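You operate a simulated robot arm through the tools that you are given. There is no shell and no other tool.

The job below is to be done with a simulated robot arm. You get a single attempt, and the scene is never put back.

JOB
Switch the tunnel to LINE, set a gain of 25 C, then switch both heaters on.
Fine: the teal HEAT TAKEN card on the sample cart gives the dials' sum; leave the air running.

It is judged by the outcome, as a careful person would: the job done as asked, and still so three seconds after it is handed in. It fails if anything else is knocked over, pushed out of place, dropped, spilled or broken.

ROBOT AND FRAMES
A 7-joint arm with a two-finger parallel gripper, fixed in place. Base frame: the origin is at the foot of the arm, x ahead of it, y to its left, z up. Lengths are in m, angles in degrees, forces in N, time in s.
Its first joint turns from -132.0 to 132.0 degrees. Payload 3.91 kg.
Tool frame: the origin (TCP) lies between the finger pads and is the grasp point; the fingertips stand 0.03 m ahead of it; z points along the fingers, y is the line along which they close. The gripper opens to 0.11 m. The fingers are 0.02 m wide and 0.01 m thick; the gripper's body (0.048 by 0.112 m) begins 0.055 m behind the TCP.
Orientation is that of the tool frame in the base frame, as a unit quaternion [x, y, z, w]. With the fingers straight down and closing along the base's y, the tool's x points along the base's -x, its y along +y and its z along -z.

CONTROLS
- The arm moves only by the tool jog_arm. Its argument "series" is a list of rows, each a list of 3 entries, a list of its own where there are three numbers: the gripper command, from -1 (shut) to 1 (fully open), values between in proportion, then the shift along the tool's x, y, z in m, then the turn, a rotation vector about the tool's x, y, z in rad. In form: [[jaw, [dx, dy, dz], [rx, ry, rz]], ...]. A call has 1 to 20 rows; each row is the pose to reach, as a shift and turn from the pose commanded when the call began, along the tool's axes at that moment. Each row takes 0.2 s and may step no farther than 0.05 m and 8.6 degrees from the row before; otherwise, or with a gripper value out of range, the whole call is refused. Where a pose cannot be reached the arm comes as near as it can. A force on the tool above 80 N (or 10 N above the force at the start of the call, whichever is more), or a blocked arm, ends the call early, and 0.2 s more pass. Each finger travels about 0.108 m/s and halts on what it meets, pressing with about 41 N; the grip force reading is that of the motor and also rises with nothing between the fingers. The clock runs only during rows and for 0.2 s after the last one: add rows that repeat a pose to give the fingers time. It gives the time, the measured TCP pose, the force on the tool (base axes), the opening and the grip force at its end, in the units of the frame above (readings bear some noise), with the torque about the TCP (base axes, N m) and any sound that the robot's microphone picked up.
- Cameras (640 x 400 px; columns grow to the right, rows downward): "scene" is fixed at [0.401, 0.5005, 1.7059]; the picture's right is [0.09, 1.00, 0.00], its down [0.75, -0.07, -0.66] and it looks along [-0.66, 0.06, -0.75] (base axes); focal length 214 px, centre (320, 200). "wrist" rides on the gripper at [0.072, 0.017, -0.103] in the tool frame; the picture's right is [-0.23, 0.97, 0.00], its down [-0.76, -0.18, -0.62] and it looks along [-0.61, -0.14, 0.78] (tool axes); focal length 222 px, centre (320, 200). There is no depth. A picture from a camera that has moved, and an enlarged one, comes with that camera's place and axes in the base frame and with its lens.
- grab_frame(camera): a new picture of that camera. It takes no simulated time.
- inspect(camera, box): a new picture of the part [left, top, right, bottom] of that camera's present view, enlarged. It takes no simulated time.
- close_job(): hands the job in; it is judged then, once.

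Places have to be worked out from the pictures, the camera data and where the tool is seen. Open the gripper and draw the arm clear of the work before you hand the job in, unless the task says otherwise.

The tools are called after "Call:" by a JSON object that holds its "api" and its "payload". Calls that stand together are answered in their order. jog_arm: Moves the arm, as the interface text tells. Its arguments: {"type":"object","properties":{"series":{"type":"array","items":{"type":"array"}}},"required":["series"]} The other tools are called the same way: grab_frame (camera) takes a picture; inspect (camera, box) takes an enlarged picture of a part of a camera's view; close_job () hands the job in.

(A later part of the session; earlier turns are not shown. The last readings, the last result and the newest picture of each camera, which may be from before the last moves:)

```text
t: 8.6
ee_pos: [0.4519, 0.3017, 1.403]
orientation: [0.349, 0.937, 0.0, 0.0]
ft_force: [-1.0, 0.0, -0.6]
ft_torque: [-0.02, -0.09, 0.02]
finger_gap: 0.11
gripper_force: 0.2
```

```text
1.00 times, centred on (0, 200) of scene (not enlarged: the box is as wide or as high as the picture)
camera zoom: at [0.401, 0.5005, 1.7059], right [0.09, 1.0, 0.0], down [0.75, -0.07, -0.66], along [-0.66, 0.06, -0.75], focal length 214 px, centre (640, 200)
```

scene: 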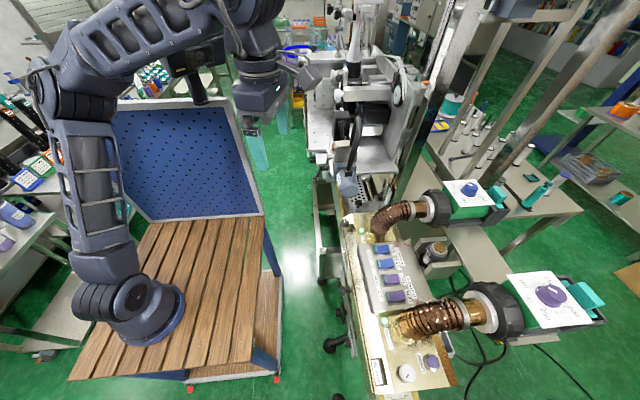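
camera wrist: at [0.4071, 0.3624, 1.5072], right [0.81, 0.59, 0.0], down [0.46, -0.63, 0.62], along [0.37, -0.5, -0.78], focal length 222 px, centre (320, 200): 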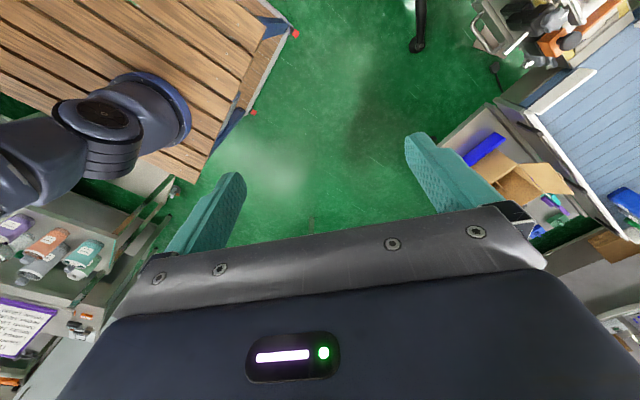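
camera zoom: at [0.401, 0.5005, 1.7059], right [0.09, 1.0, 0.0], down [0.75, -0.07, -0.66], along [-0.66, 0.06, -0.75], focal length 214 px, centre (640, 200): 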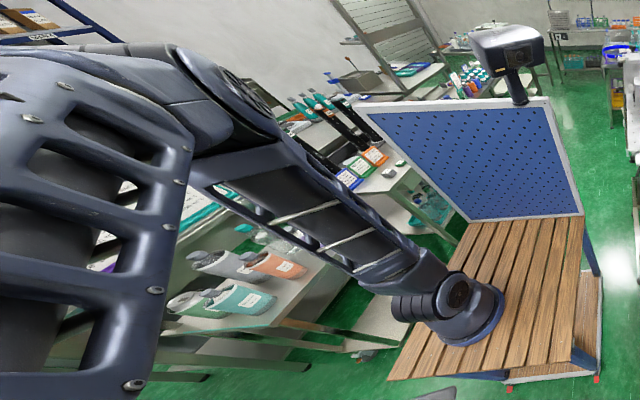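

The teal card is visible upside down just off the left side. I'll yaw about 14° more so it falls near the frame edge and can be enlarged.

Call:
{"api": "jog_arm", "payload": {"series": [[1, [0, 0, 0], [0, 0, 0.12]], [1, [0, 0, 0], [0, 0, 0.24]]]}}

Call:
{"api": "inspect", "payload": {"camera": "wrist", "box": [0, 270, 1, 390]}}

Call:
{"api": "inspect", "payload": {"camera": "wrist", "box": [0, 300, 100, 370]}}

```text
t: 9.2
ee_pos: [0.4538, 0.2998, 1.4018]
orientation: [0.46, 0.888, -0.001, -0.001]
ft_force: [0.3, 0.0, -0.8]
ft_torque: [-0.02, 0.0, 0.01]
finger_gap: 0.1098
gripper_force: 0.1
```

```text
3.33 times, centred on (0, 330) of wrist
camera zoom: at [0.4241, 0.3698, 1.5071], right [0.93, 0.38, 0.0], down [0.29, -0.72, 0.62], along [0.23, -0.58, -0.78], focal length 740 px, centre (1385, -233)
```

zoom: 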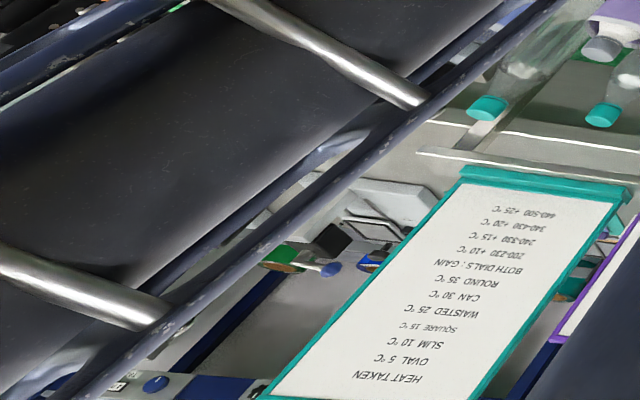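

```text
5.71 times, centred on (50, 335) of wrist
camera zoom: at [0.4241, 0.3698, 1.5071], right [0.93, 0.38, 0.0], down [0.29, -0.72, 0.62], along [0.23, -0.58, -0.78], focal length 1269 px, centre (1863, -571)
```

zoom: 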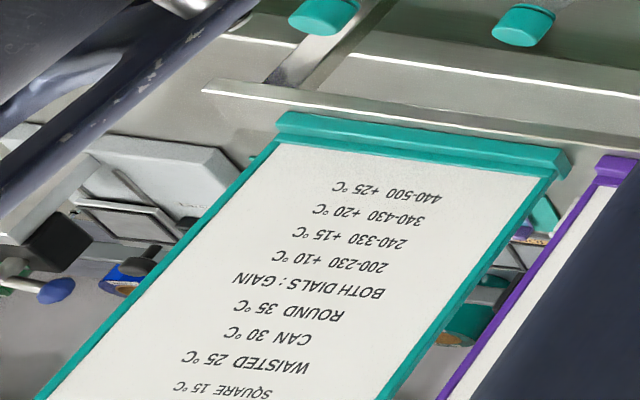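

The card reads "BOTH DIALS : GAIN … 440-500 +25 °C", so the two dials must add to 440–500; I'll aim for about 235 each. I'll yaw back and read the purple card too, in case it sets limits.

Call:
{"api": "jog_arm", "payload": {"series": [[1, [0, 0, 0], [0, 0, -0.12]], [1, [0, 0, 0], [0, 0, -0.24]]]}}

Call:
{"api": "inspect", "payload": {"camera": "wrist", "box": [0, 290, 80, 370]}}

Call:
{"api": "inspect", "payload": {"camera": "wrist", "box": [0, 260, 1, 400]}}

```text
t: 9.8
ee_pos: [0.4532, 0.3009, 1.401]
orientation: [0.35, 0.937, 0.0, 0.0]
ft_force: [0.4, -0.1, -0.2]
ft_torque: [0.0, 0.0, -0.05]
finger_gap: 0.11
gripper_force: 0.1
```

```text
5.00 times, centred on (40, 330) of wrist
camera zoom: at [0.408, 0.3608, 1.5073], right [0.81, 0.59, 0.0], down [0.46, -0.63, 0.62], along [0.36, -0.51, -0.78], focal length 1111 px, centre (1720, -450)
```

zoom: 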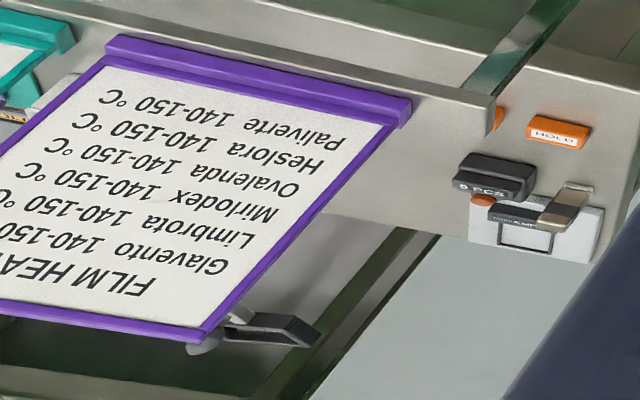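

```text
2.86 times, centred on (0, 330) of wrist
camera zoom: at [0.408, 0.3608, 1.5073], right [0.81, 0.59, 0.0], down [0.46, -0.63, 0.62], along [0.36, -0.51, -0.78], focal length 635 px, centre (1233, -171)
```

zoom: 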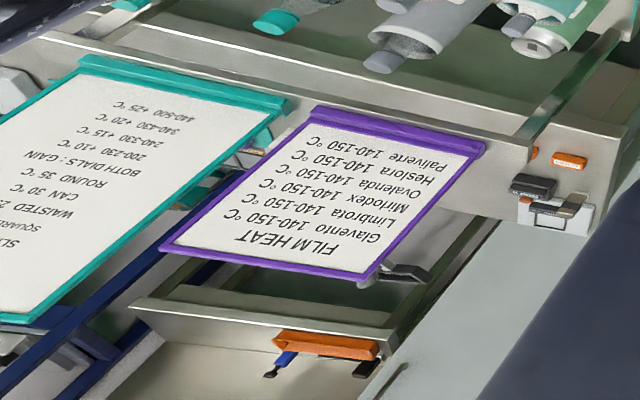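

The purple card is FILM HEAT, so it sets nothing here. Now I'll bring the wrist over the near side of the tunnel, looking outwards (+y), to view the selector, panel and dials closely.

Call:
{"api": "jog_arm", "payload": {"series": [[1, [0.0123, -0.0062, 0], [0, 0, -0.14]], [1, [0.0245, -0.0124, 0], [0, 0, -0.28]], [1, [0.0368, -0.0186, 0], [0, 0, -0.42]], [1, [0.049, -0.0248, 0], [0, 0, -0.56]], [1, [0.0613, -0.031, 0], [0, 0, -0.7]], [1, [0.0736, -0.0372, 0], [0, 0, -0.84]], [1, [0.0859, -0.0434, 0], [0, 0, -0.98]], [1, [0.098, -0.0496, 0], [0, 0, -1.12]], [1, [0.1104, -0.0558, 0], [0, 0, -1.26]], [1, [0.1227, -0.062, 0], [0, 0, -1.4]], [1, [0.135, -0.068, 0], [0, 0, -1.54]], [1, [0.147, -0.0744, 0], [0, 0, -1.68]], [1, [0.159, -0.0806, 0], [0, 0, -1.82]], [1, [0.172, -0.0868, 0], [0, 0, -1.96]], [1, [0.184, -0.093, 0], [0, 0, -2.1]]]}}

Call:
{"api": "grab_frame", "payload": {"camera": "wrist"}}

Call:
{"api": "grab_frame", "payload": {"camera": "scene"}}

```text
t: 13.0
ee_pos: [0.2535, 0.3501, 1.4021]
orientation: [-0.639, 0.77, 0.001, 0.0]
ft_force: [-0.1, 0.0, 0.6]
ft_torque: [-0.01, 0.02, 0.0]
finger_gap: 0.1102
gripper_force: 0.1
```

```text
taken
camera wrist: at [0.2222, 0.2823, 1.5075], right [-0.92, 0.4, 0.0], down [0.31, 0.72, 0.62], along [0.25, 0.57, -0.78], focal length 222 px, centre (320, 200)
```

wrist: 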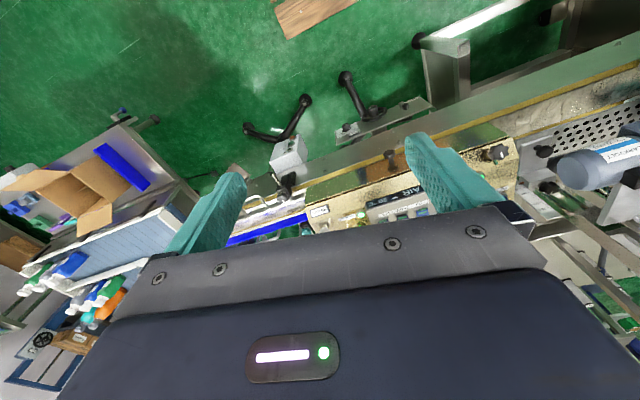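

```text
taken
```

scene: 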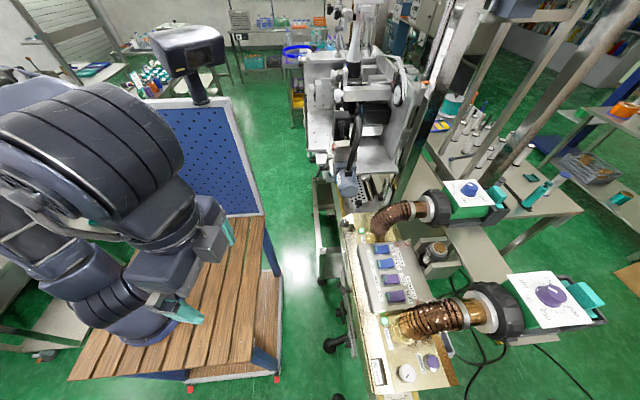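

The side plate with the selector is visible near wrist pixel (350, 130). I'll enlarge it and the gold deck.

Call:
{"api": "inspect", "payload": {"camera": "wrist", "box": [325, 85, 435, 155]}}

Call:
{"api": "inspect", "payload": {"camera": "wrist", "box": [335, 115, 367, 140]}}

Call:
{"api": "inspect", "payload": {"camera": "scene", "box": [325, 300, 365, 370]}}

Call:
{"api": "inspect", "payload": {"camera": "wrist", "box": [230, 120, 340, 220]}}

```text
5.71 times, centred on (380, 120) of wrist
camera zoom: at [0.2222, 0.2823, 1.5075], right [-0.92, 0.4, 0.0], down [0.31, 0.72, 0.62], along [0.25, 0.57, -0.78], focal length 1269 px, centre (-23, 657)
```

zoom: 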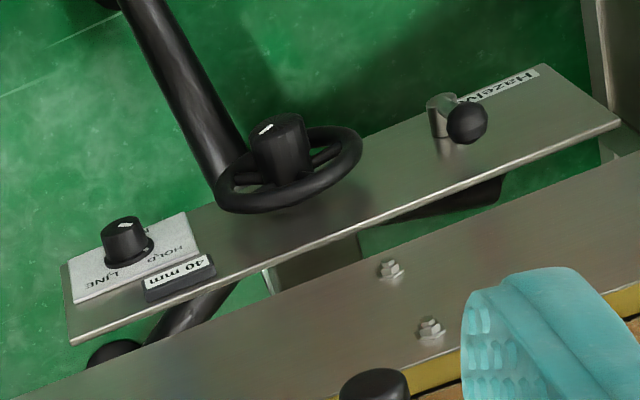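

```text
16.00 times, centred on (351, 128) of wrist
camera zoom: at [0.2222, 0.2823, 1.5075], right [-0.92, 0.4, 0.0], down [0.31, 0.72, 0.62], along [0.25, 0.57, -0.78], focal length 3554 px, centre (-176, 1360)
```

zoom: 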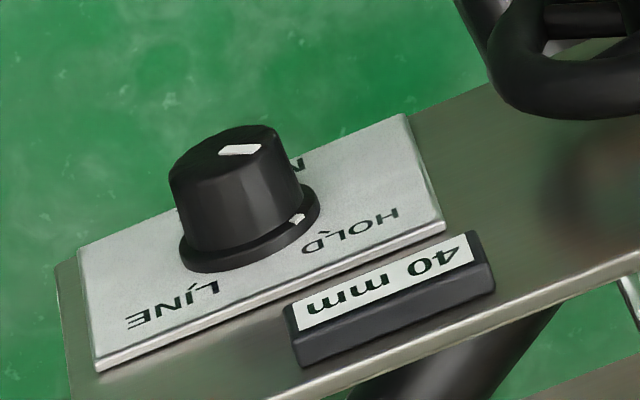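

```text
5.71 times, centred on (345, 335) of scene
camera zoom: at [0.401, 0.5005, 1.7059], right [0.09, 1.0, 0.0], down [0.75, -0.07, -0.66], along [-0.66, 0.06, -0.75], focal length 1226 px, centre (177, -571)
```

zoom: 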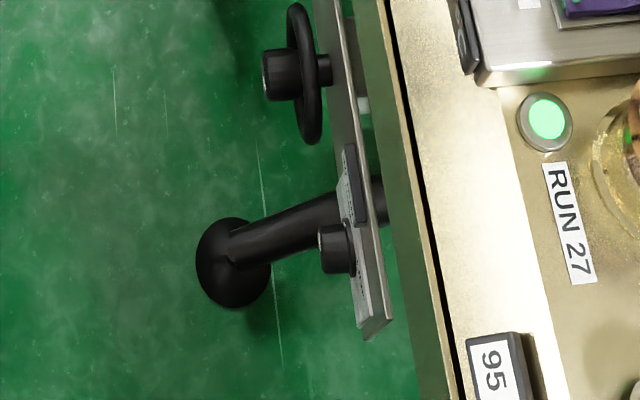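

```text
4.00 times, centred on (285, 170) of wrist
camera zoom: at [0.2222, 0.2823, 1.5075], right [-0.92, 0.4, 0.0], down [0.31, 0.72, 0.62], along [0.25, 0.57, -0.78], focal length 888 px, centre (460, 320)
```

zoom: 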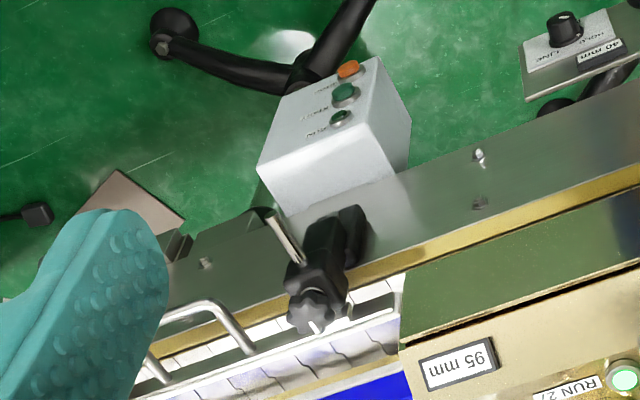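

The selector triangulates to about (0.26, 0.64, 0.58), on a plate facing the robot and tilted up roughly 28°. I'll yaw to the neutral orientation and come down in the clear gap between table and tunnel for a closer look.

Call:
{"api": "jog_arm", "payload": {"series": [[1, [-0.007, 0.0006, 0.03], [0, 0, 0.139]], [1, [-0.014, 0.0013, 0.06], [0, 0, 0.278]], [1, [-0.021, 0.0019, 0.09], [0, 0, 0.417]], [1, [-0.028, 0.0026, 0.12], [0, 0, 0.556]], [1, [-0.035, 0.0032, 0.15], [0, 0, 0.694]], [1, [-0.042, 0.0038, 0.18], [0, 0, 0.833]], [1, [-0.049, 0.0045, 0.21], [0, 0, 0.972]], [1, [-0.056, 0.0051, 0.24], [0, 0, 1.11]], [1, [-0.063, 0.0058, 0.27], [0, 0, 1.25]], [1, [-0.07, 0.0064, 0.3], [0, 0, 1.388]]]}}

Call:
{"api": "grab_frame", "payload": {"camera": "wrist"}}

Call:
{"api": "grab_frame", "payload": {"camera": "scene"}}

```text
t: 15.2
ee_pos: [0.2582, 0.4178, 1.1017]
orientation: [0.002, 1.0, 0.0, 0.0]
ft_force: [-0.4, 0.6, -0.1]
ft_torque: [0.0, -0.02, -0.02]
finger_gap: 0.11
gripper_force: 0.0
```

```text
taken
camera wrist: at [0.1855, 0.4361, 1.2061], right [0.23, 0.97, 0.0], down [0.76, -0.18, 0.62], along [0.61, -0.15, -0.78], focal length 222 px, centre (320, 200)
```

wrist: 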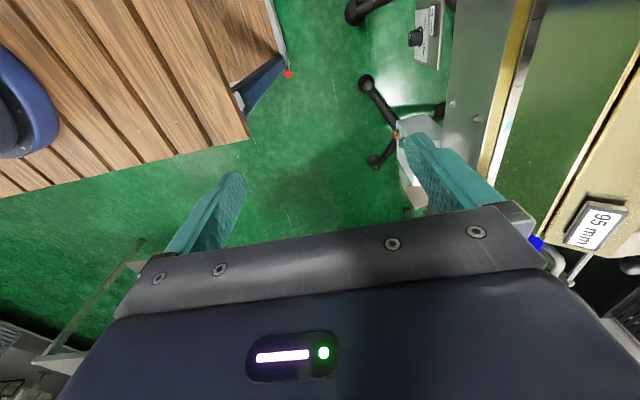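

```text
taken
```

scene: 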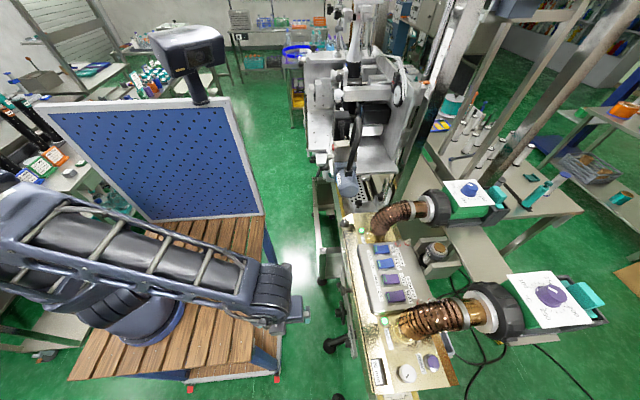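

The selector is visible at the top of the wrist view. I'll enlarge it.

Call:
{"api": "inspect", "payload": {"camera": "wrist", "box": [395, 0, 459, 40]}}

Call:
{"api": "inspect", "payload": {"camera": "wrist", "box": [395, 0, 459, 70]}}

Call:
{"api": "inspect", "payload": {"camera": "wrist", "box": [320, 0, 460, 1]}}

```text
10.00 times, centred on (427, 20) of wrist
camera zoom: at [0.1855, 0.4361, 1.2061], right [0.23, 0.97, 0.0], down [0.76, -0.18, 0.62], along [0.61, -0.15, -0.78], focal length 2221 px, centre (-750, 2000)
```

zoom: 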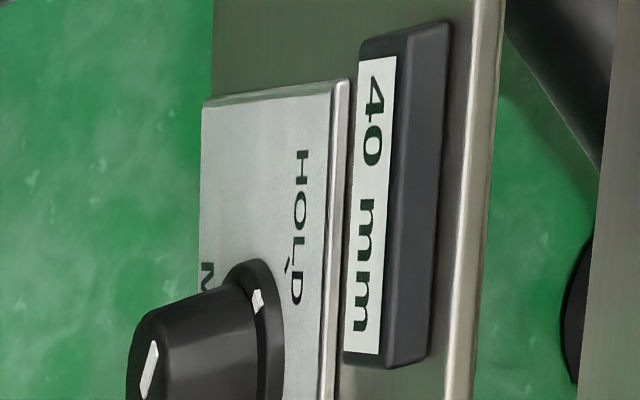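

```text
5.71 times, centred on (427, 35) of wrist
camera zoom: at [0.1855, 0.4361, 1.2061], right [0.23, 0.97, 0.0], down [0.76, -0.18, 0.62], along [0.61, -0.15, -0.78], focal length 1269 px, centre (-291, 1143)
```

zoom: 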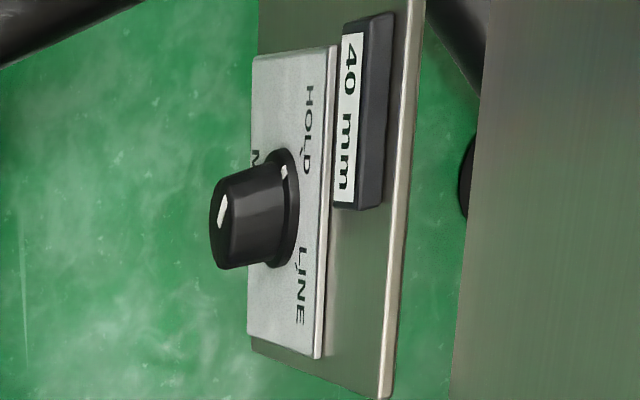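

```text
4.57 times, centred on (390, 0) of wrist
camera zoom: at [0.1855, 0.4361, 1.2061], right [0.23, 0.97, 0.0], down [0.76, -0.18, 0.62], along [0.61, -0.15, -0.78], focal length 1015 px, centre (0, 1112)
```

zoom: 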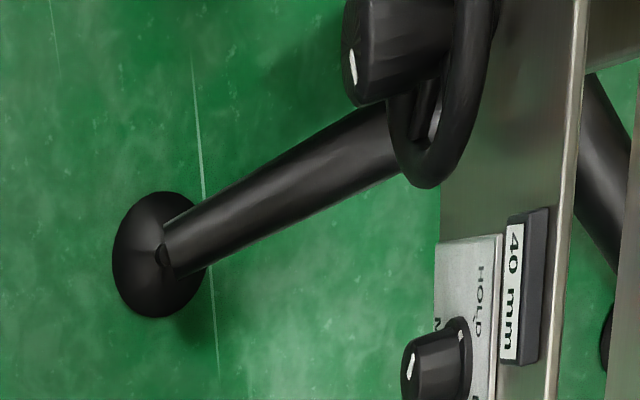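

The pointer seems to be at HOLD now, with LINE to the upper right and a third "M…" label at the lower left. I'll tilt the tool to face the plate while moving to about (0.26, 0.52, 0.85) for a frontal look.

Call:
{"api": "jog_arm", "payload": {"series": [[1, [0, 0.0125, 0.031], [-0.135, 0, 0]], [1, [0, 0.025, 0.0625], [-0.27, 0, 0]], [1, [0, 0.0375, 0.094], [-0.405, 0, 0]], [1, [0, 0.05, 0.125], [-0.54, 0, 0]], [1, [0, 0.0625, 0.156], [-0.675, 0, 0]], [1, [0, 0.075, 0.1875], [-0.81, 0, 0]], [1, [0, 0.0875, 0.219], [-0.945, 0, 0]], [1, [0, 0.1, 0.25], [-1.08, 0, 0]]]}}

Call:
{"api": "grab_frame", "payload": {"camera": "wrist"}}

Call:
{"api": "grab_frame", "payload": {"camera": "scene"}}

```text
t: 17.0
ee_pos: [0.2592, 0.5186, 0.8545]
orientation: [0.001, 0.857, 0.515, 0.0]
ft_force: [0.0, -0.4, 0.4]
ft_torque: [0.0, -0.03, -0.02]
finger_gap: 0.1099
gripper_force: 0.0
```

```text
taken
camera wrist: at [0.1857, 0.4367, 0.9194], right [0.23, 0.46, 0.86], down [0.76, -0.64, 0.14], along [0.61, 0.62, -0.49], focal length 222 px, centre (320, 200)
```

wrist: 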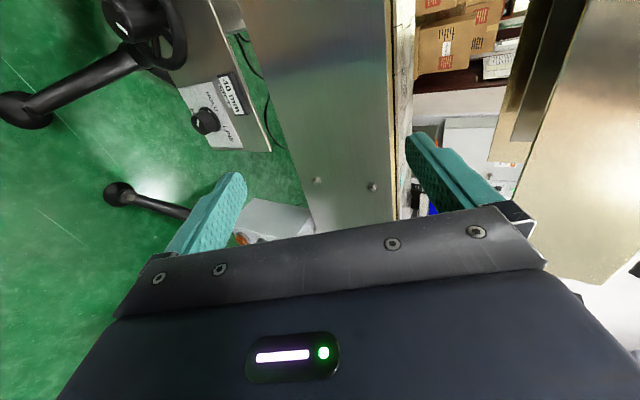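

```text
taken
```

scene: 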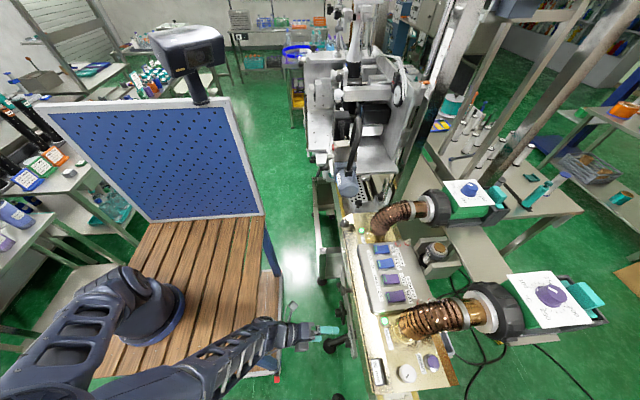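

The pose was reached cleanly and the plate is seen almost face-on. I'll enlarge the selector.

Call:
{"api": "inspect", "payload": {"camera": "wrist", "box": [170, 70, 270, 160]}}

Call:
{"api": "inspect", "payload": {"camera": "wrist", "box": [185, 90, 241, 125]}}

Call:
{"api": "inspect", "payload": {"camera": "scene", "box": [240, 280, 370, 380]}}

```text
4.44 times, centred on (220, 115) of wrist
camera zoom: at [0.1857, 0.4367, 0.9194], right [0.23, 0.46, 0.86], down [0.76, -0.64, 0.14], along [0.61, 0.62, -0.49], focal length 987 px, centre (764, 578)
```

zoom: 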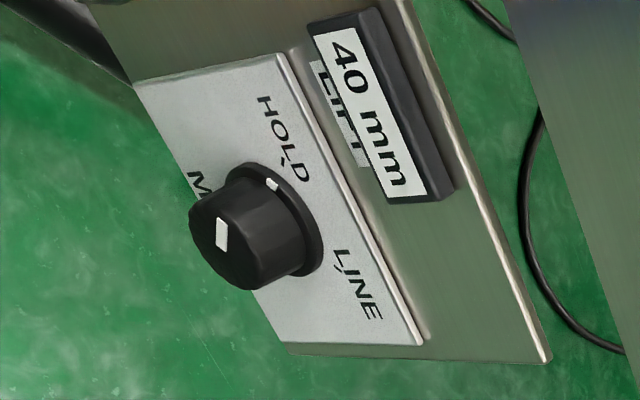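

```text
11.43 times, centred on (213, 108) of wrist
camera zoom: at [0.1857, 0.4367, 0.9194], right [0.23, 0.46, 0.86], down [0.76, -0.64, 0.14], along [0.61, 0.62, -0.49], focal length 2538 px, centre (1543, 1257)
```

zoom: 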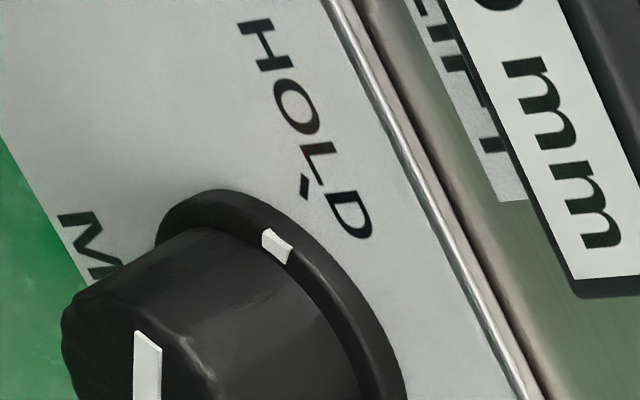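

```text
4.00 times, centred on (305, 330) of scene
camera zoom: at [0.401, 0.5005, 1.7059], right [0.09, 1.0, 0.0], down [0.75, -0.07, -0.66], along [-0.66, 0.06, -0.75], focal length 858 px, centre (380, -320)
```

zoom: 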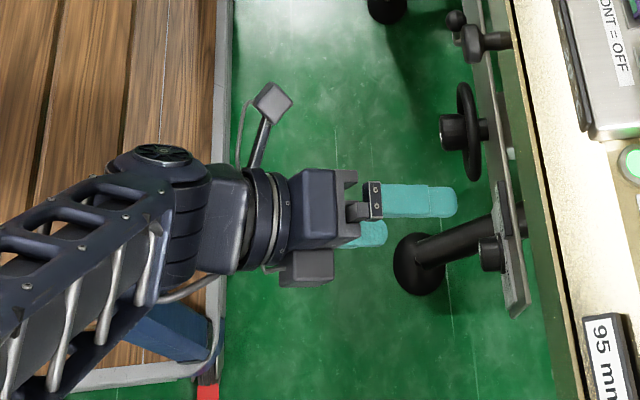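

Another label is partly hidden under the "40 mm" block. I'll enlarge it to confirm this selector belongs to the tunnel, and check the push-button box too.

Call:
{"api": "inspect", "payload": {"camera": "wrist", "box": [232, 70, 264, 110]}}

Call:
{"api": "inspect", "payload": {"camera": "wrist", "box": [220, 190, 300, 245]}}

Call:
{"api": "inspect", "payload": {"camera": "scene", "box": [354, 325, 374, 345]}}

Call:
{"api": "inspect", "payload": {"camera": "wrist", "box": [60, 0, 280, 1]}}

```text
10.00 times, centred on (248, 90) of wrist
camera zoom: at [0.1857, 0.4367, 0.9194], right [0.23, 0.46, 0.86], down [0.76, -0.64, 0.14], along [0.61, 0.62, -0.49], focal length 2221 px, centre (1040, 1300)
```

zoom: 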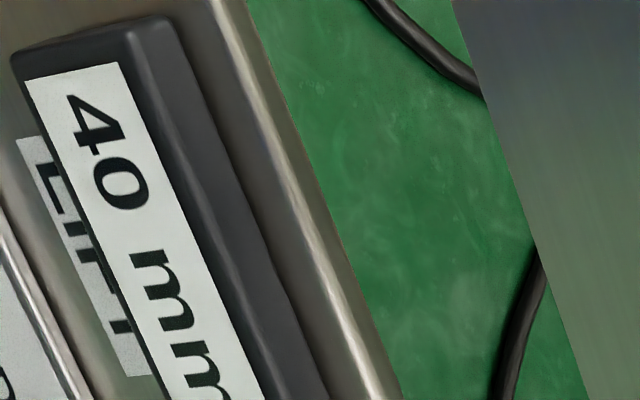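

```text
7.27 times, centred on (260, 218) of wrist
camera zoom: at [0.1857, 0.4367, 0.9194], right [0.23, 0.46, 0.86], down [0.76, -0.64, 0.14], along [0.61, 0.62, -0.49], focal length 1615 px, centre (756, 73)
```

zoom: 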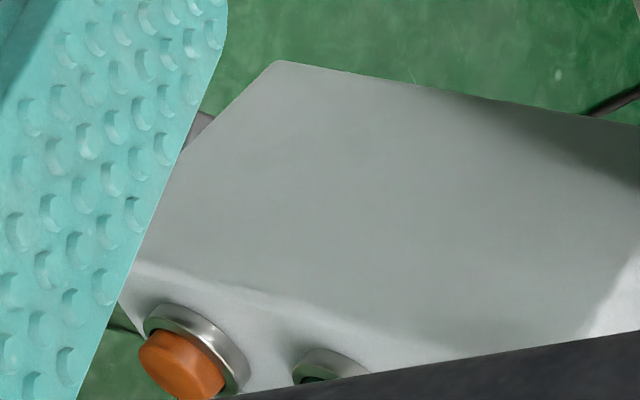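

```text
16.00 times, centred on (364, 335) of scene
camera zoom: at [0.401, 0.5005, 1.7059], right [0.09, 1.0, 0.0], down [0.75, -0.07, -0.66], along [-0.66, 0.06, -0.75], focal length 3432 px, centre (-384, -1960)
```

zoom: 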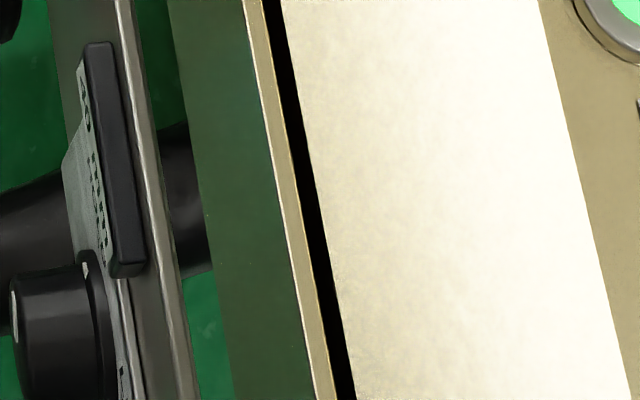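

```text
2.91 times, centred on (170, 0) of wrist
camera zoom: at [0.1857, 0.4367, 0.9194], right [0.23, 0.46, 0.86], down [0.76, -0.64, 0.14], along [0.61, 0.62, -0.49], focal length 646 px, centre (756, 780)
```

zoom: 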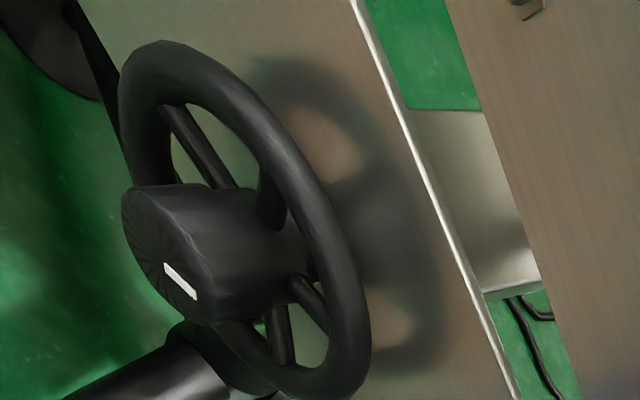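

The hidden label reads LIFT, which goes with the handwheel readout. Before turning anything I want to read the push-button box labels, so I'll shift 0.12 m towards +x.

Call:
{"api": "jog_arm", "payload": {"series": [[1, [-0.04, 0, 0], [0, 0, 0]], [1, [-0.08, 0, 0], [0, 0, 0]], [1, [-0.12, 0, 0], [0, 0, 0]]]}}

Call:
{"api": "grab_frame", "payload": {"camera": "wrist"}}

Call:
{"api": "inspect", "payload": {"camera": "wrist", "box": [170, 110, 310, 200]}}

```text
t: 17.8
ee_pos: [0.3786, 0.5165, 0.8548]
orientation: [0.0, 0.857, 0.515, 0.001]
ft_force: [-0.1, 0.5, 0.1]
ft_torque: [-0.01, -0.01, 0.03]
finger_gap: 0.1102
gripper_force: 0.0
```

```text
taken
camera wrist: at [0.3059, 0.4341, 0.9202], right [0.23, 0.46, 0.86], down [0.76, -0.63, 0.14], along [0.61, 0.62, -0.49], focal length 222 px, centre (320, 200)
```

wrist: 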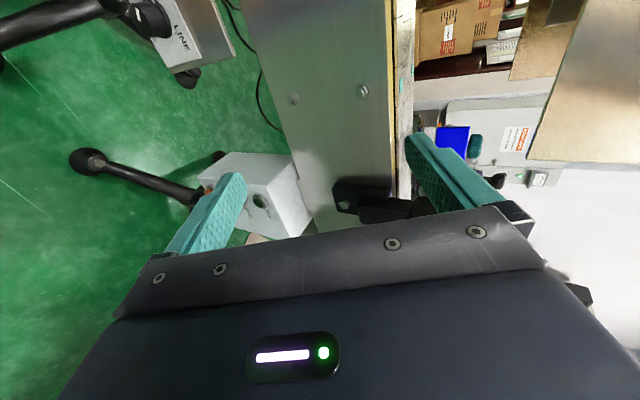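

```text
4.44 times, centred on (240, 155) of wrist
camera zoom: at [0.3059, 0.4341, 0.9202], right [0.23, 0.46, 0.86], down [0.76, -0.63, 0.14], along [0.61, 0.62, -0.49], focal length 987 px, centre (676, 400)
```

zoom: 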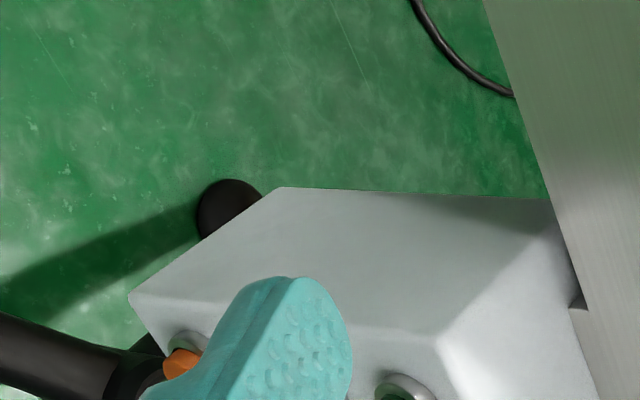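

The finger hides the button labels; another 0.1 m towards +x should expose them.

Call:
{"api": "jog_arm", "payload": {"series": [[1, [-0.045, 0, 0], [0, 0, 0]], [1, [-0.09, 0, 0], [0, 0, 0]], [1, [-0.13, 0, 0], [0, 0, 0]]]}}

Call:
{"api": "grab_frame", "payload": {"camera": "wrist"}}

Call:
{"api": "inspect", "payload": {"camera": "wrist", "box": [150, 60, 290, 150]}}

```text
t: 18.6
ee_pos: [0.5137, 0.5139, 0.8524]
orientation: [0.003, 0.858, 0.514, 0.001]
ft_force: [5.4, -2.5, -5.4]
ft_torque: [-0.16, 0.24, -0.26]
finger_gap: 0.1075
gripper_force: 0.0
```

```text
taken
camera wrist: at [0.4385, 0.433, 0.9174], right [0.23, 0.46, 0.86], down [0.76, -0.64, 0.14], along [0.61, 0.62, -0.49], focal length 222 px, centre (320, 200)
```

wrist: 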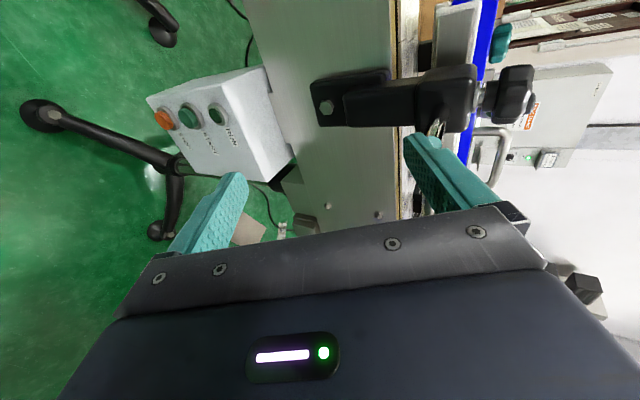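

```text
4.44 times, centred on (220, 105) of wrist
camera zoom: at [0.4385, 0.433, 0.9174], right [0.23, 0.46, 0.86], down [0.76, -0.64, 0.14], along [0.61, 0.62, -0.49], focal length 987 px, centre (764, 622)
```

zoom: 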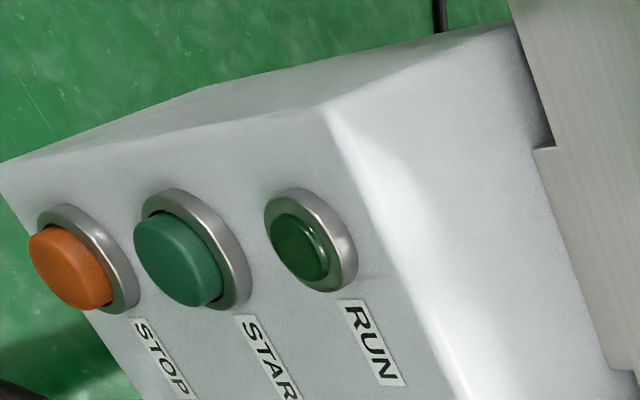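

The box is START / STOP / RUN for the conveyor. The force reading (about 8 N) and reduced gap show the upper finger is touching the black guide-rail clamp, so I'll back off the same way I came.

Call:
{"api": "jog_arm", "payload": {"series": [[1, [0.02, 0, 0], [0, 0, 0]], [1, [0.06, 0, 0], [0, 0, 0]], [1, [0.1, 0, 0], [0, 0, 0]], [1, [0.13, 0, 0], [0, 0, 0]]]}}

Call:
{"api": "grab_frame", "payload": {"camera": "wrist"}}

Call:
{"api": "inspect", "payload": {"camera": "scene", "box": [300, 399, 480, 400]}}

```text
t: 19.6
ee_pos: [0.381, 0.5183, 0.8526]
orientation: [0.003, 0.858, 0.514, 0.001]
ft_force: [0.5, -0.1, -0.6]
ft_torque: [0.0, 0.0, -0.03]
finger_gap: 0.1101
gripper_force: 0.0
```

```text
taken
camera wrist: at [0.3069, 0.4362, 0.9175], right [0.23, 0.46, 0.86], down [0.76, -0.64, 0.14], along [0.61, 0.62, -0.49], focal length 222 px, centre (320, 200)
```

wrist: 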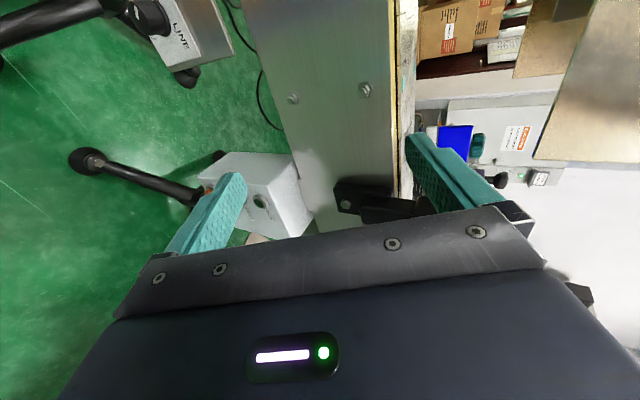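

```text
3.56 times, centred on (390, 400) of scene
camera zoom: at [0.401, 0.5005, 1.7059], right [0.09, 1.0, 0.0], down [0.75, -0.07, -0.66], along [-0.66, 0.06, -0.75], focal length 763 px, centre (71, -509)
```

zoom: 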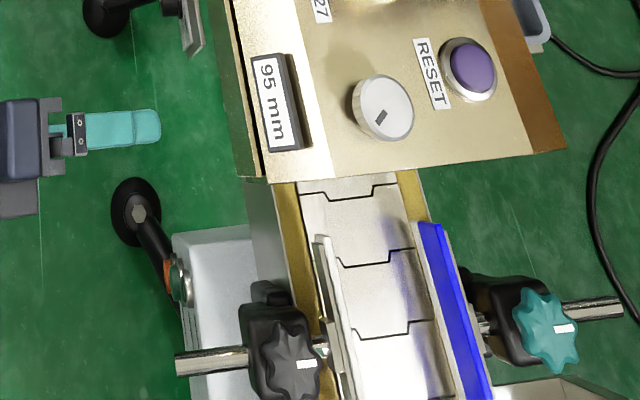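

The box is only START/STOP/RUN, so the side selector is the only LINE control: HOLD sits at about 10 o'clock, LINE at 2 o'clock, and it needs about 120° clockwise. I'll return to x≈0.265, pre-rotate the wrist −60° and narrow the jaw.

Call:
{"api": "jog_arm", "payload": {"series": [[0.5, [0.0145, -0.0034, 0.0078], [0, 0, -0.131]], [0, [0.029, -0.0068, 0.0155], [0, 0, -0.262]], [-0.1, [0.0435, -0.0102, 0.0233], [0, 0, -0.393]], [-0.1, [0.058, -0.0136, 0.031], [0, 0, -0.524]], [-0.1, [0.0725, -0.0169, 0.0388], [0, 0, -0.654]], [-0.1, [0.087, -0.0203, 0.0465], [0, 0, -0.785]], [-0.1, [0.1015, -0.0237, 0.0543], [0, 0, -0.916]], [-0.1, [0.116, -0.0271, 0.062], [0, 0, -1.047]]]}}

Call:
{"api": "grab_frame", "payload": {"camera": "wrist"}}

Call:
{"api": "grab_frame", "payload": {"camera": "scene"}}

```text
t: 21.4
ee_pos: [0.2655, 0.5624, 0.8005]
orientation: [-0.428, 0.743, 0.445, 0.257]
ft_force: [1.1, -0.2, -0.4]
ft_torque: [-0.03, 0.01, -0.04]
finger_gap: 0.0493
gripper_force: 0.1
```

```text
taken
camera wrist: at [0.2125, 0.446, 0.8025], right [-0.73, 0.33, 0.6], down [0.53, -0.28, 0.8], along [0.43, 0.9, 0.03], focal length 222 px, centre (320, 200)
```

wrist: 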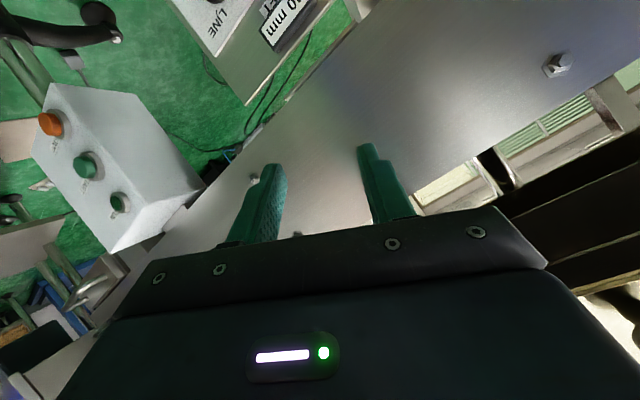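

```text
taken
```

scene: 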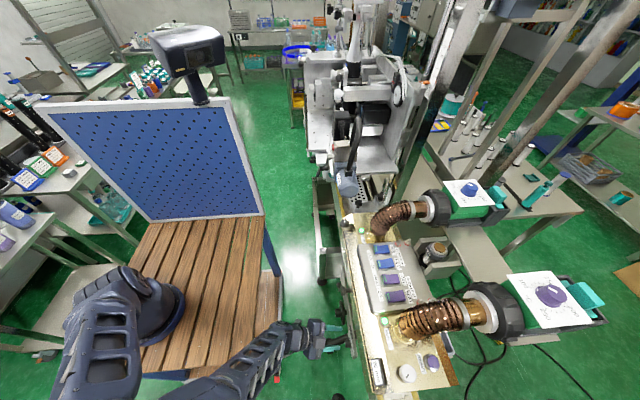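

The wrist reached (0.266, 0.562, 0.80), and the elbow has swung clear of the table edge. I'll descend in front of the plate to the pre-grasp at (0.265, 0.571, 0.624).

Call:
{"api": "jog_arm", "payload": {"series": [[-0.1, [0.0263, -0.0151, 0.0181], [0, 0, 0]], [-0.1, [0.0527, -0.0302, 0.0362], [0, 0, 0]], [-0.1, [0.079, -0.0453, 0.0543], [0, 0, 0]], [-0.1, [0.1054, -0.0604, 0.0724], [0, 0, 0]], [-0.1, [0.1317, -0.0755, 0.0905], [0, 0, 0]]]}}

Call:
{"api": "grab_frame", "payload": {"camera": "wrist"}}

Call:
{"api": "inspect", "payload": {"camera": "scene", "box": [200, 270, 390, 390]}}

```text
t: 22.6
ee_pos: [0.2635, 0.5695, 0.6254]
orientation: [-0.427, 0.744, 0.444, 0.258]
ft_force: [0.3, 0.0, 0.2]
ft_torque: [-0.05, -0.01, 0.03]
finger_gap: 0.0496
gripper_force: 0.1
```

```text
taken
camera wrist: at [0.2108, 0.4537, 0.6267], right [-0.73, 0.32, 0.6], down [0.53, -0.28, 0.8], along [0.43, 0.9, 0.03], focal length 222 px, centre (320, 200)
```

wrist: 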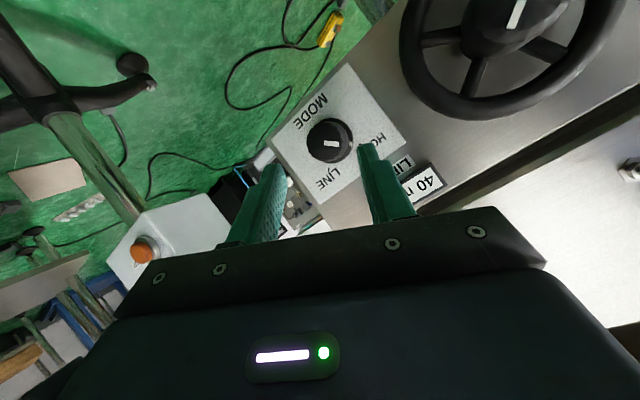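

```text
3.33 times, centred on (295, 330) of scene
camera zoom: at [0.401, 0.5005, 1.7059], right [0.09, 1.0, 0.0], down [0.75, -0.07, -0.66], along [-0.66, 0.06, -0.75], focal length 715 px, centre (403, -233)
```

zoom: 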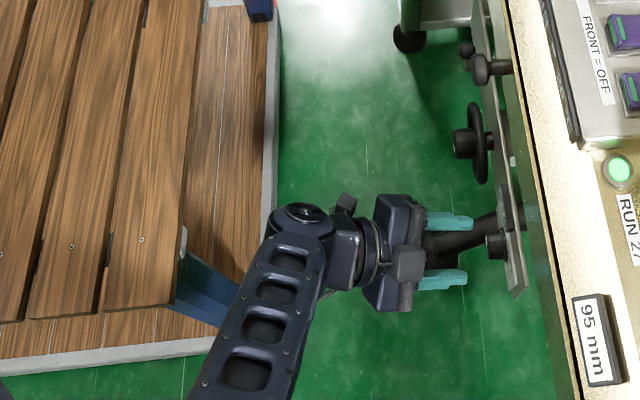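

Now the plate is clear: title MODE, positions HOLD and LINE. I'll enlarge it to measure the pointer and tick angles and the alignment.

Call:
{"api": "inspect", "payload": {"camera": "wrist", "box": [265, 60, 425, 220]}}

Call:
{"api": "inspect", "payload": {"camera": "wrist", "box": [290, 100, 390, 190]}}

```text
2.50 times, centred on (345, 140) of wrist
camera zoom: at [0.2108, 0.4537, 0.6267], right [-0.73, 0.32, 0.6], down [0.53, -0.28, 0.8], along [0.43, 0.9, 0.03], focal length 555 px, centre (258, 350)
```

zoom: 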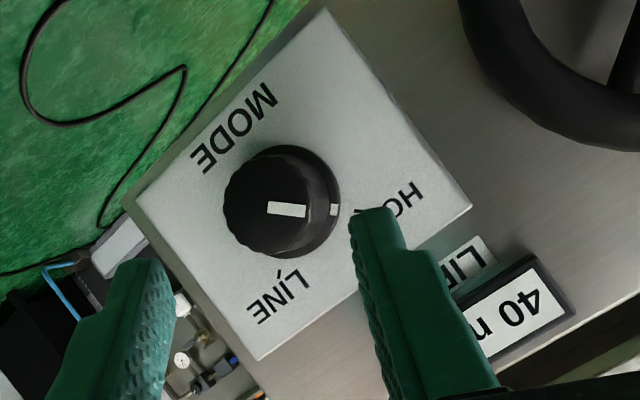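

```text
4.44 times, centred on (340, 145) of wrist
camera zoom: at [0.2108, 0.4537, 0.6267], right [-0.73, 0.32, 0.6], down [0.53, -0.28, 0.8], along [0.43, 0.9, 0.03], focal length 987 px, centre (231, 444)
```

zoom: 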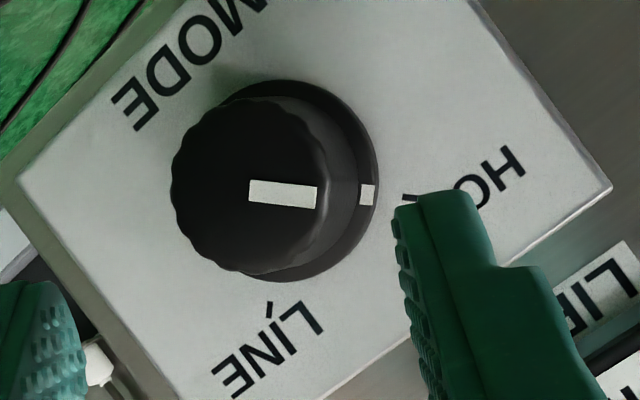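

The enlarged face shows HOLD→LINE is a 90° clockwise turn. From the plate's perspective I work out that it is vertical, facing (−0.06, −1, 0), with the cap centre near (0.260, 0.625, 0.599). I'll re-aim the tool horizontally at it, closing line at −45°, standing off 5 cm.

Call:
{"api": "jog_arm", "payload": {"series": [[-0.1, [0.0058, -0.0015, 0.0032], [-0.0629, -0.1061, 0.0678]], [-0.1, [0.0116, -0.003, 0.0064], [-0.1258, -0.2123, 0.1355]], [-0.1, [0.0174, -0.0045, 0.0096], [-0.1886, -0.3184, 0.2033]], [-0.1, [0.0232, -0.006, 0.0128], [-0.2515, -0.4245, 0.271]]]}}

Call:
{"api": "grab_frame", "payload": {"camera": "wrist"}}

Call:
{"api": "inspect", "payload": {"camera": "wrist", "box": [265, 60, 425, 180]}}

Call:
{"api": "inspect", "payload": {"camera": "scene", "box": [200, 270, 390, 390]}}

```text
t: 23.6
ee_pos: [0.2563, 0.5712, 0.5974]
orientation: [-0.249, 0.661, 0.645, 0.29]
ft_force: [-0.4, -0.8, 0.7]
ft_torque: [-0.01, 0.0, -0.01]
finger_gap: 0.0493
gripper_force: 0.0
```

```text
taken
camera wrist: at [0.1853, 0.4722, 0.5599], right [-0.53, 0.03, 0.85], down [0.62, -0.66, 0.41], along [0.58, 0.75, 0.33], focal length 222 px, centre (320, 200)
```

wrist: 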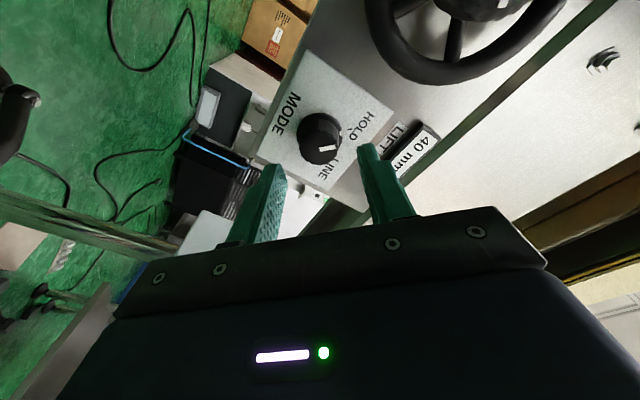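

```text
3.33 times, centred on (345, 120) of wrist
camera zoom: at [0.1853, 0.4722, 0.5599], right [-0.53, 0.03, 0.85], down [0.62, -0.66, 0.41], along [0.58, 0.75, 0.33], focal length 740 px, centre (237, 467)
```

zoom: 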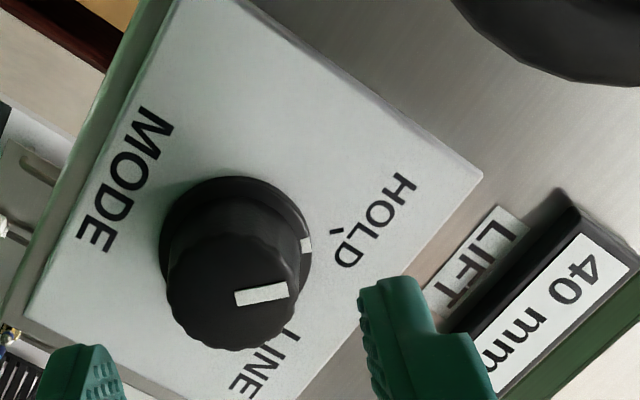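

```text
3.33 times, centred on (295, 330) of scene
camera zoom: at [0.401, 0.5005, 1.7059], right [0.09, 1.0, 0.0], down [0.75, -0.07, -0.66], along [-0.66, 0.06, -0.75], focal length 715 px, centre (403, -233)
```

zoom: 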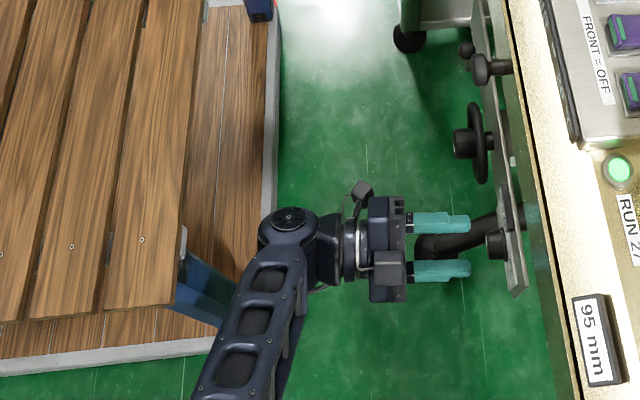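

The cap centre projects where the tool axis predicts (within about 1 mm). I'll advance 5 cm along the tool axis and check before closing.

Call:
{"api": "jog_arm", "payload": {"series": [[-0.1, [0, 0, 0.02], [0, 0, 0]], [-0.1, [0, 0, 0.035], [0, 0, 0]], [-0.1, [0, 0, 0.048], [0, 0, 0]]]}}

Call:
{"api": "inspect", "payload": {"camera": "wrist", "box": [240, 60, 440, 220]}}

Call:
{"api": "inspect", "payload": {"camera": "scene", "box": [310, 300, 374, 350]}}

```text
t: 24.5
ee_pos: [0.2582, 0.614, 0.5962]
orientation: [-0.25, 0.663, 0.644, 0.288]
ft_force: [6.9, -23.9, 14.1]
ft_torque: [0.88, 0.56, 0.5]
finger_gap: 0.0514
gripper_force: 2.1
stopped in row 3: the force on the tool passed its limit at 91 N (the readings are from after the stop); the commanded pose is now the measured one
```

```text
2.50 times, centred on (340, 140) of wrist
camera zoom: at [0.1876, 0.515, 0.5582], right [-0.52, 0.04, 0.85], down [0.63, -0.66, 0.41], along [0.58, 0.75, 0.32], focal length 555 px, centre (270, 350)
```

zoom: 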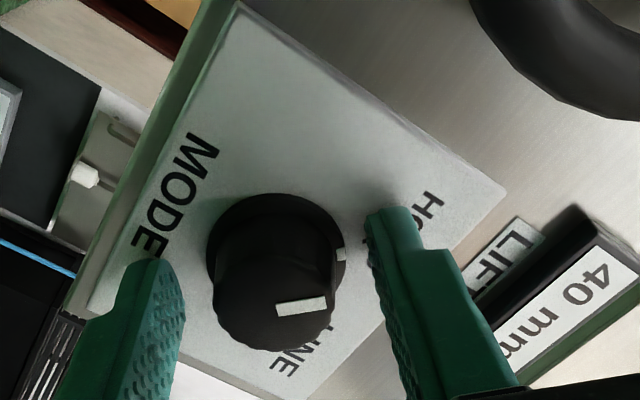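

```text
8.00 times, centred on (342, 325) of scene
camera zoom: at [0.401, 0.5005, 1.7059], right [0.09, 1.0, 0.0], down [0.75, -0.07, -0.66], along [-0.66, 0.06, -0.75], focal length 1716 px, centre (144, -800)
```

zoom: 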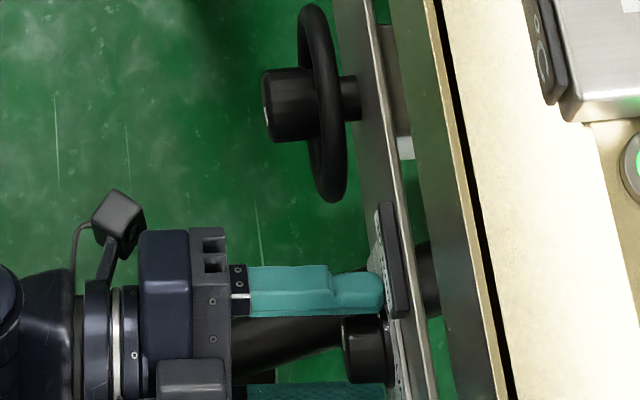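

The fingertips met the plate, which is about 1 cm nearer than estimated (tips at y≈0.644). I'll back off 8 mm at once, then see.

Call:
{"api": "jog_arm", "payload": {"series": [[-0.1, [0, 0, -0.004], [0, 0, 0]], [-0.1, [0, 0, -0.008], [0, 0, 0]]]}}

Call:
{"api": "inspect", "payload": {"camera": "wrist", "box": [240, 60, 440, 220]}}

Call:
{"api": "inspect", "payload": {"camera": "scene", "box": [310, 300, 374, 350]}}

```text
t: 25.1
ee_pos: [0.2583, 0.6056, 0.5949]
orientation: [-0.251, 0.663, 0.643, 0.289]
ft_force: [0.6, -0.3, 0.1]
ft_torque: [0.0, 0.01, 0.0]
finger_gap: 0.0493
gripper_force: 0.0
```

```text
2.50 times, centred on (340, 140) of wrist
camera zoom: at [0.1877, 0.5078, 0.5575], right [-0.52, 0.04, 0.85], down [0.62, -0.66, 0.42], along [0.58, 0.75, 0.32], focal length 555 px, centre (270, 350)
```

zoom: 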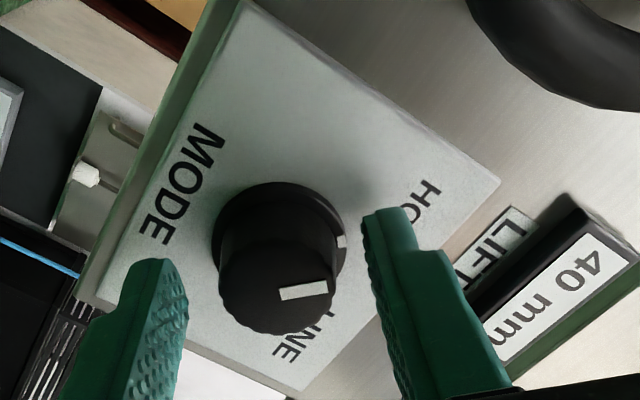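

```text
8.00 times, centred on (342, 325) of scene
camera zoom: at [0.401, 0.5005, 1.7059], right [0.09, 1.0, 0.0], down [0.75, -0.07, -0.66], along [-0.66, 0.06, -0.75], focal length 1716 px, centre (144, -800)
```

zoom: 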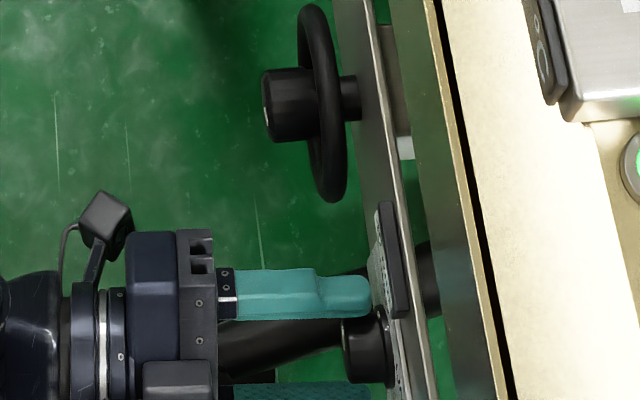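

Nothing moved, forces are back to zero, and the knob is centred between the fingers with about 15 mm of engagement. I'll close on it.

Call:
{"api": "jog_arm", "payload": {"series": [[-0.4, [0, 0, 0], [0, 0, 0]], [-0.7, [0, 0, 0], [0, 0, 0]], [-1, [0, 0, 0], [0, 0, 0]], [-1, [0, 0, 0], [0, 0, 0]]]}}

Call:
{"api": "inspect", "payload": {"camera": "wrist", "box": [240, 60, 440, 220]}}

```text
t: 26.1
ee_pos: [0.2577, 0.6064, 0.5956]
orientation: [-0.249, 0.664, 0.643, 0.289]
ft_force: [-11.9, 0.9, 17.5]
ft_torque: [0.99, -0.06, 0.83]
finger_gap: 0.0317
gripper_force: 44.9
```

```text
2.50 times, centred on (340, 140) of wrist
camera zoom: at [0.1867, 0.5078, 0.5584], right [-0.52, 0.04, 0.85], down [0.63, -0.66, 0.41], along [0.58, 0.75, 0.32], focal length 555 px, centre (270, 350)
```

zoom: 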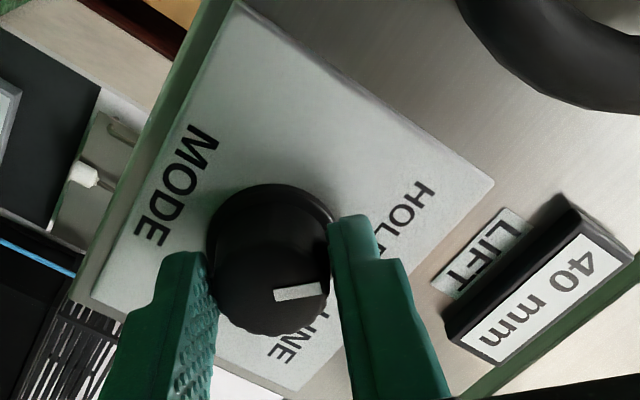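

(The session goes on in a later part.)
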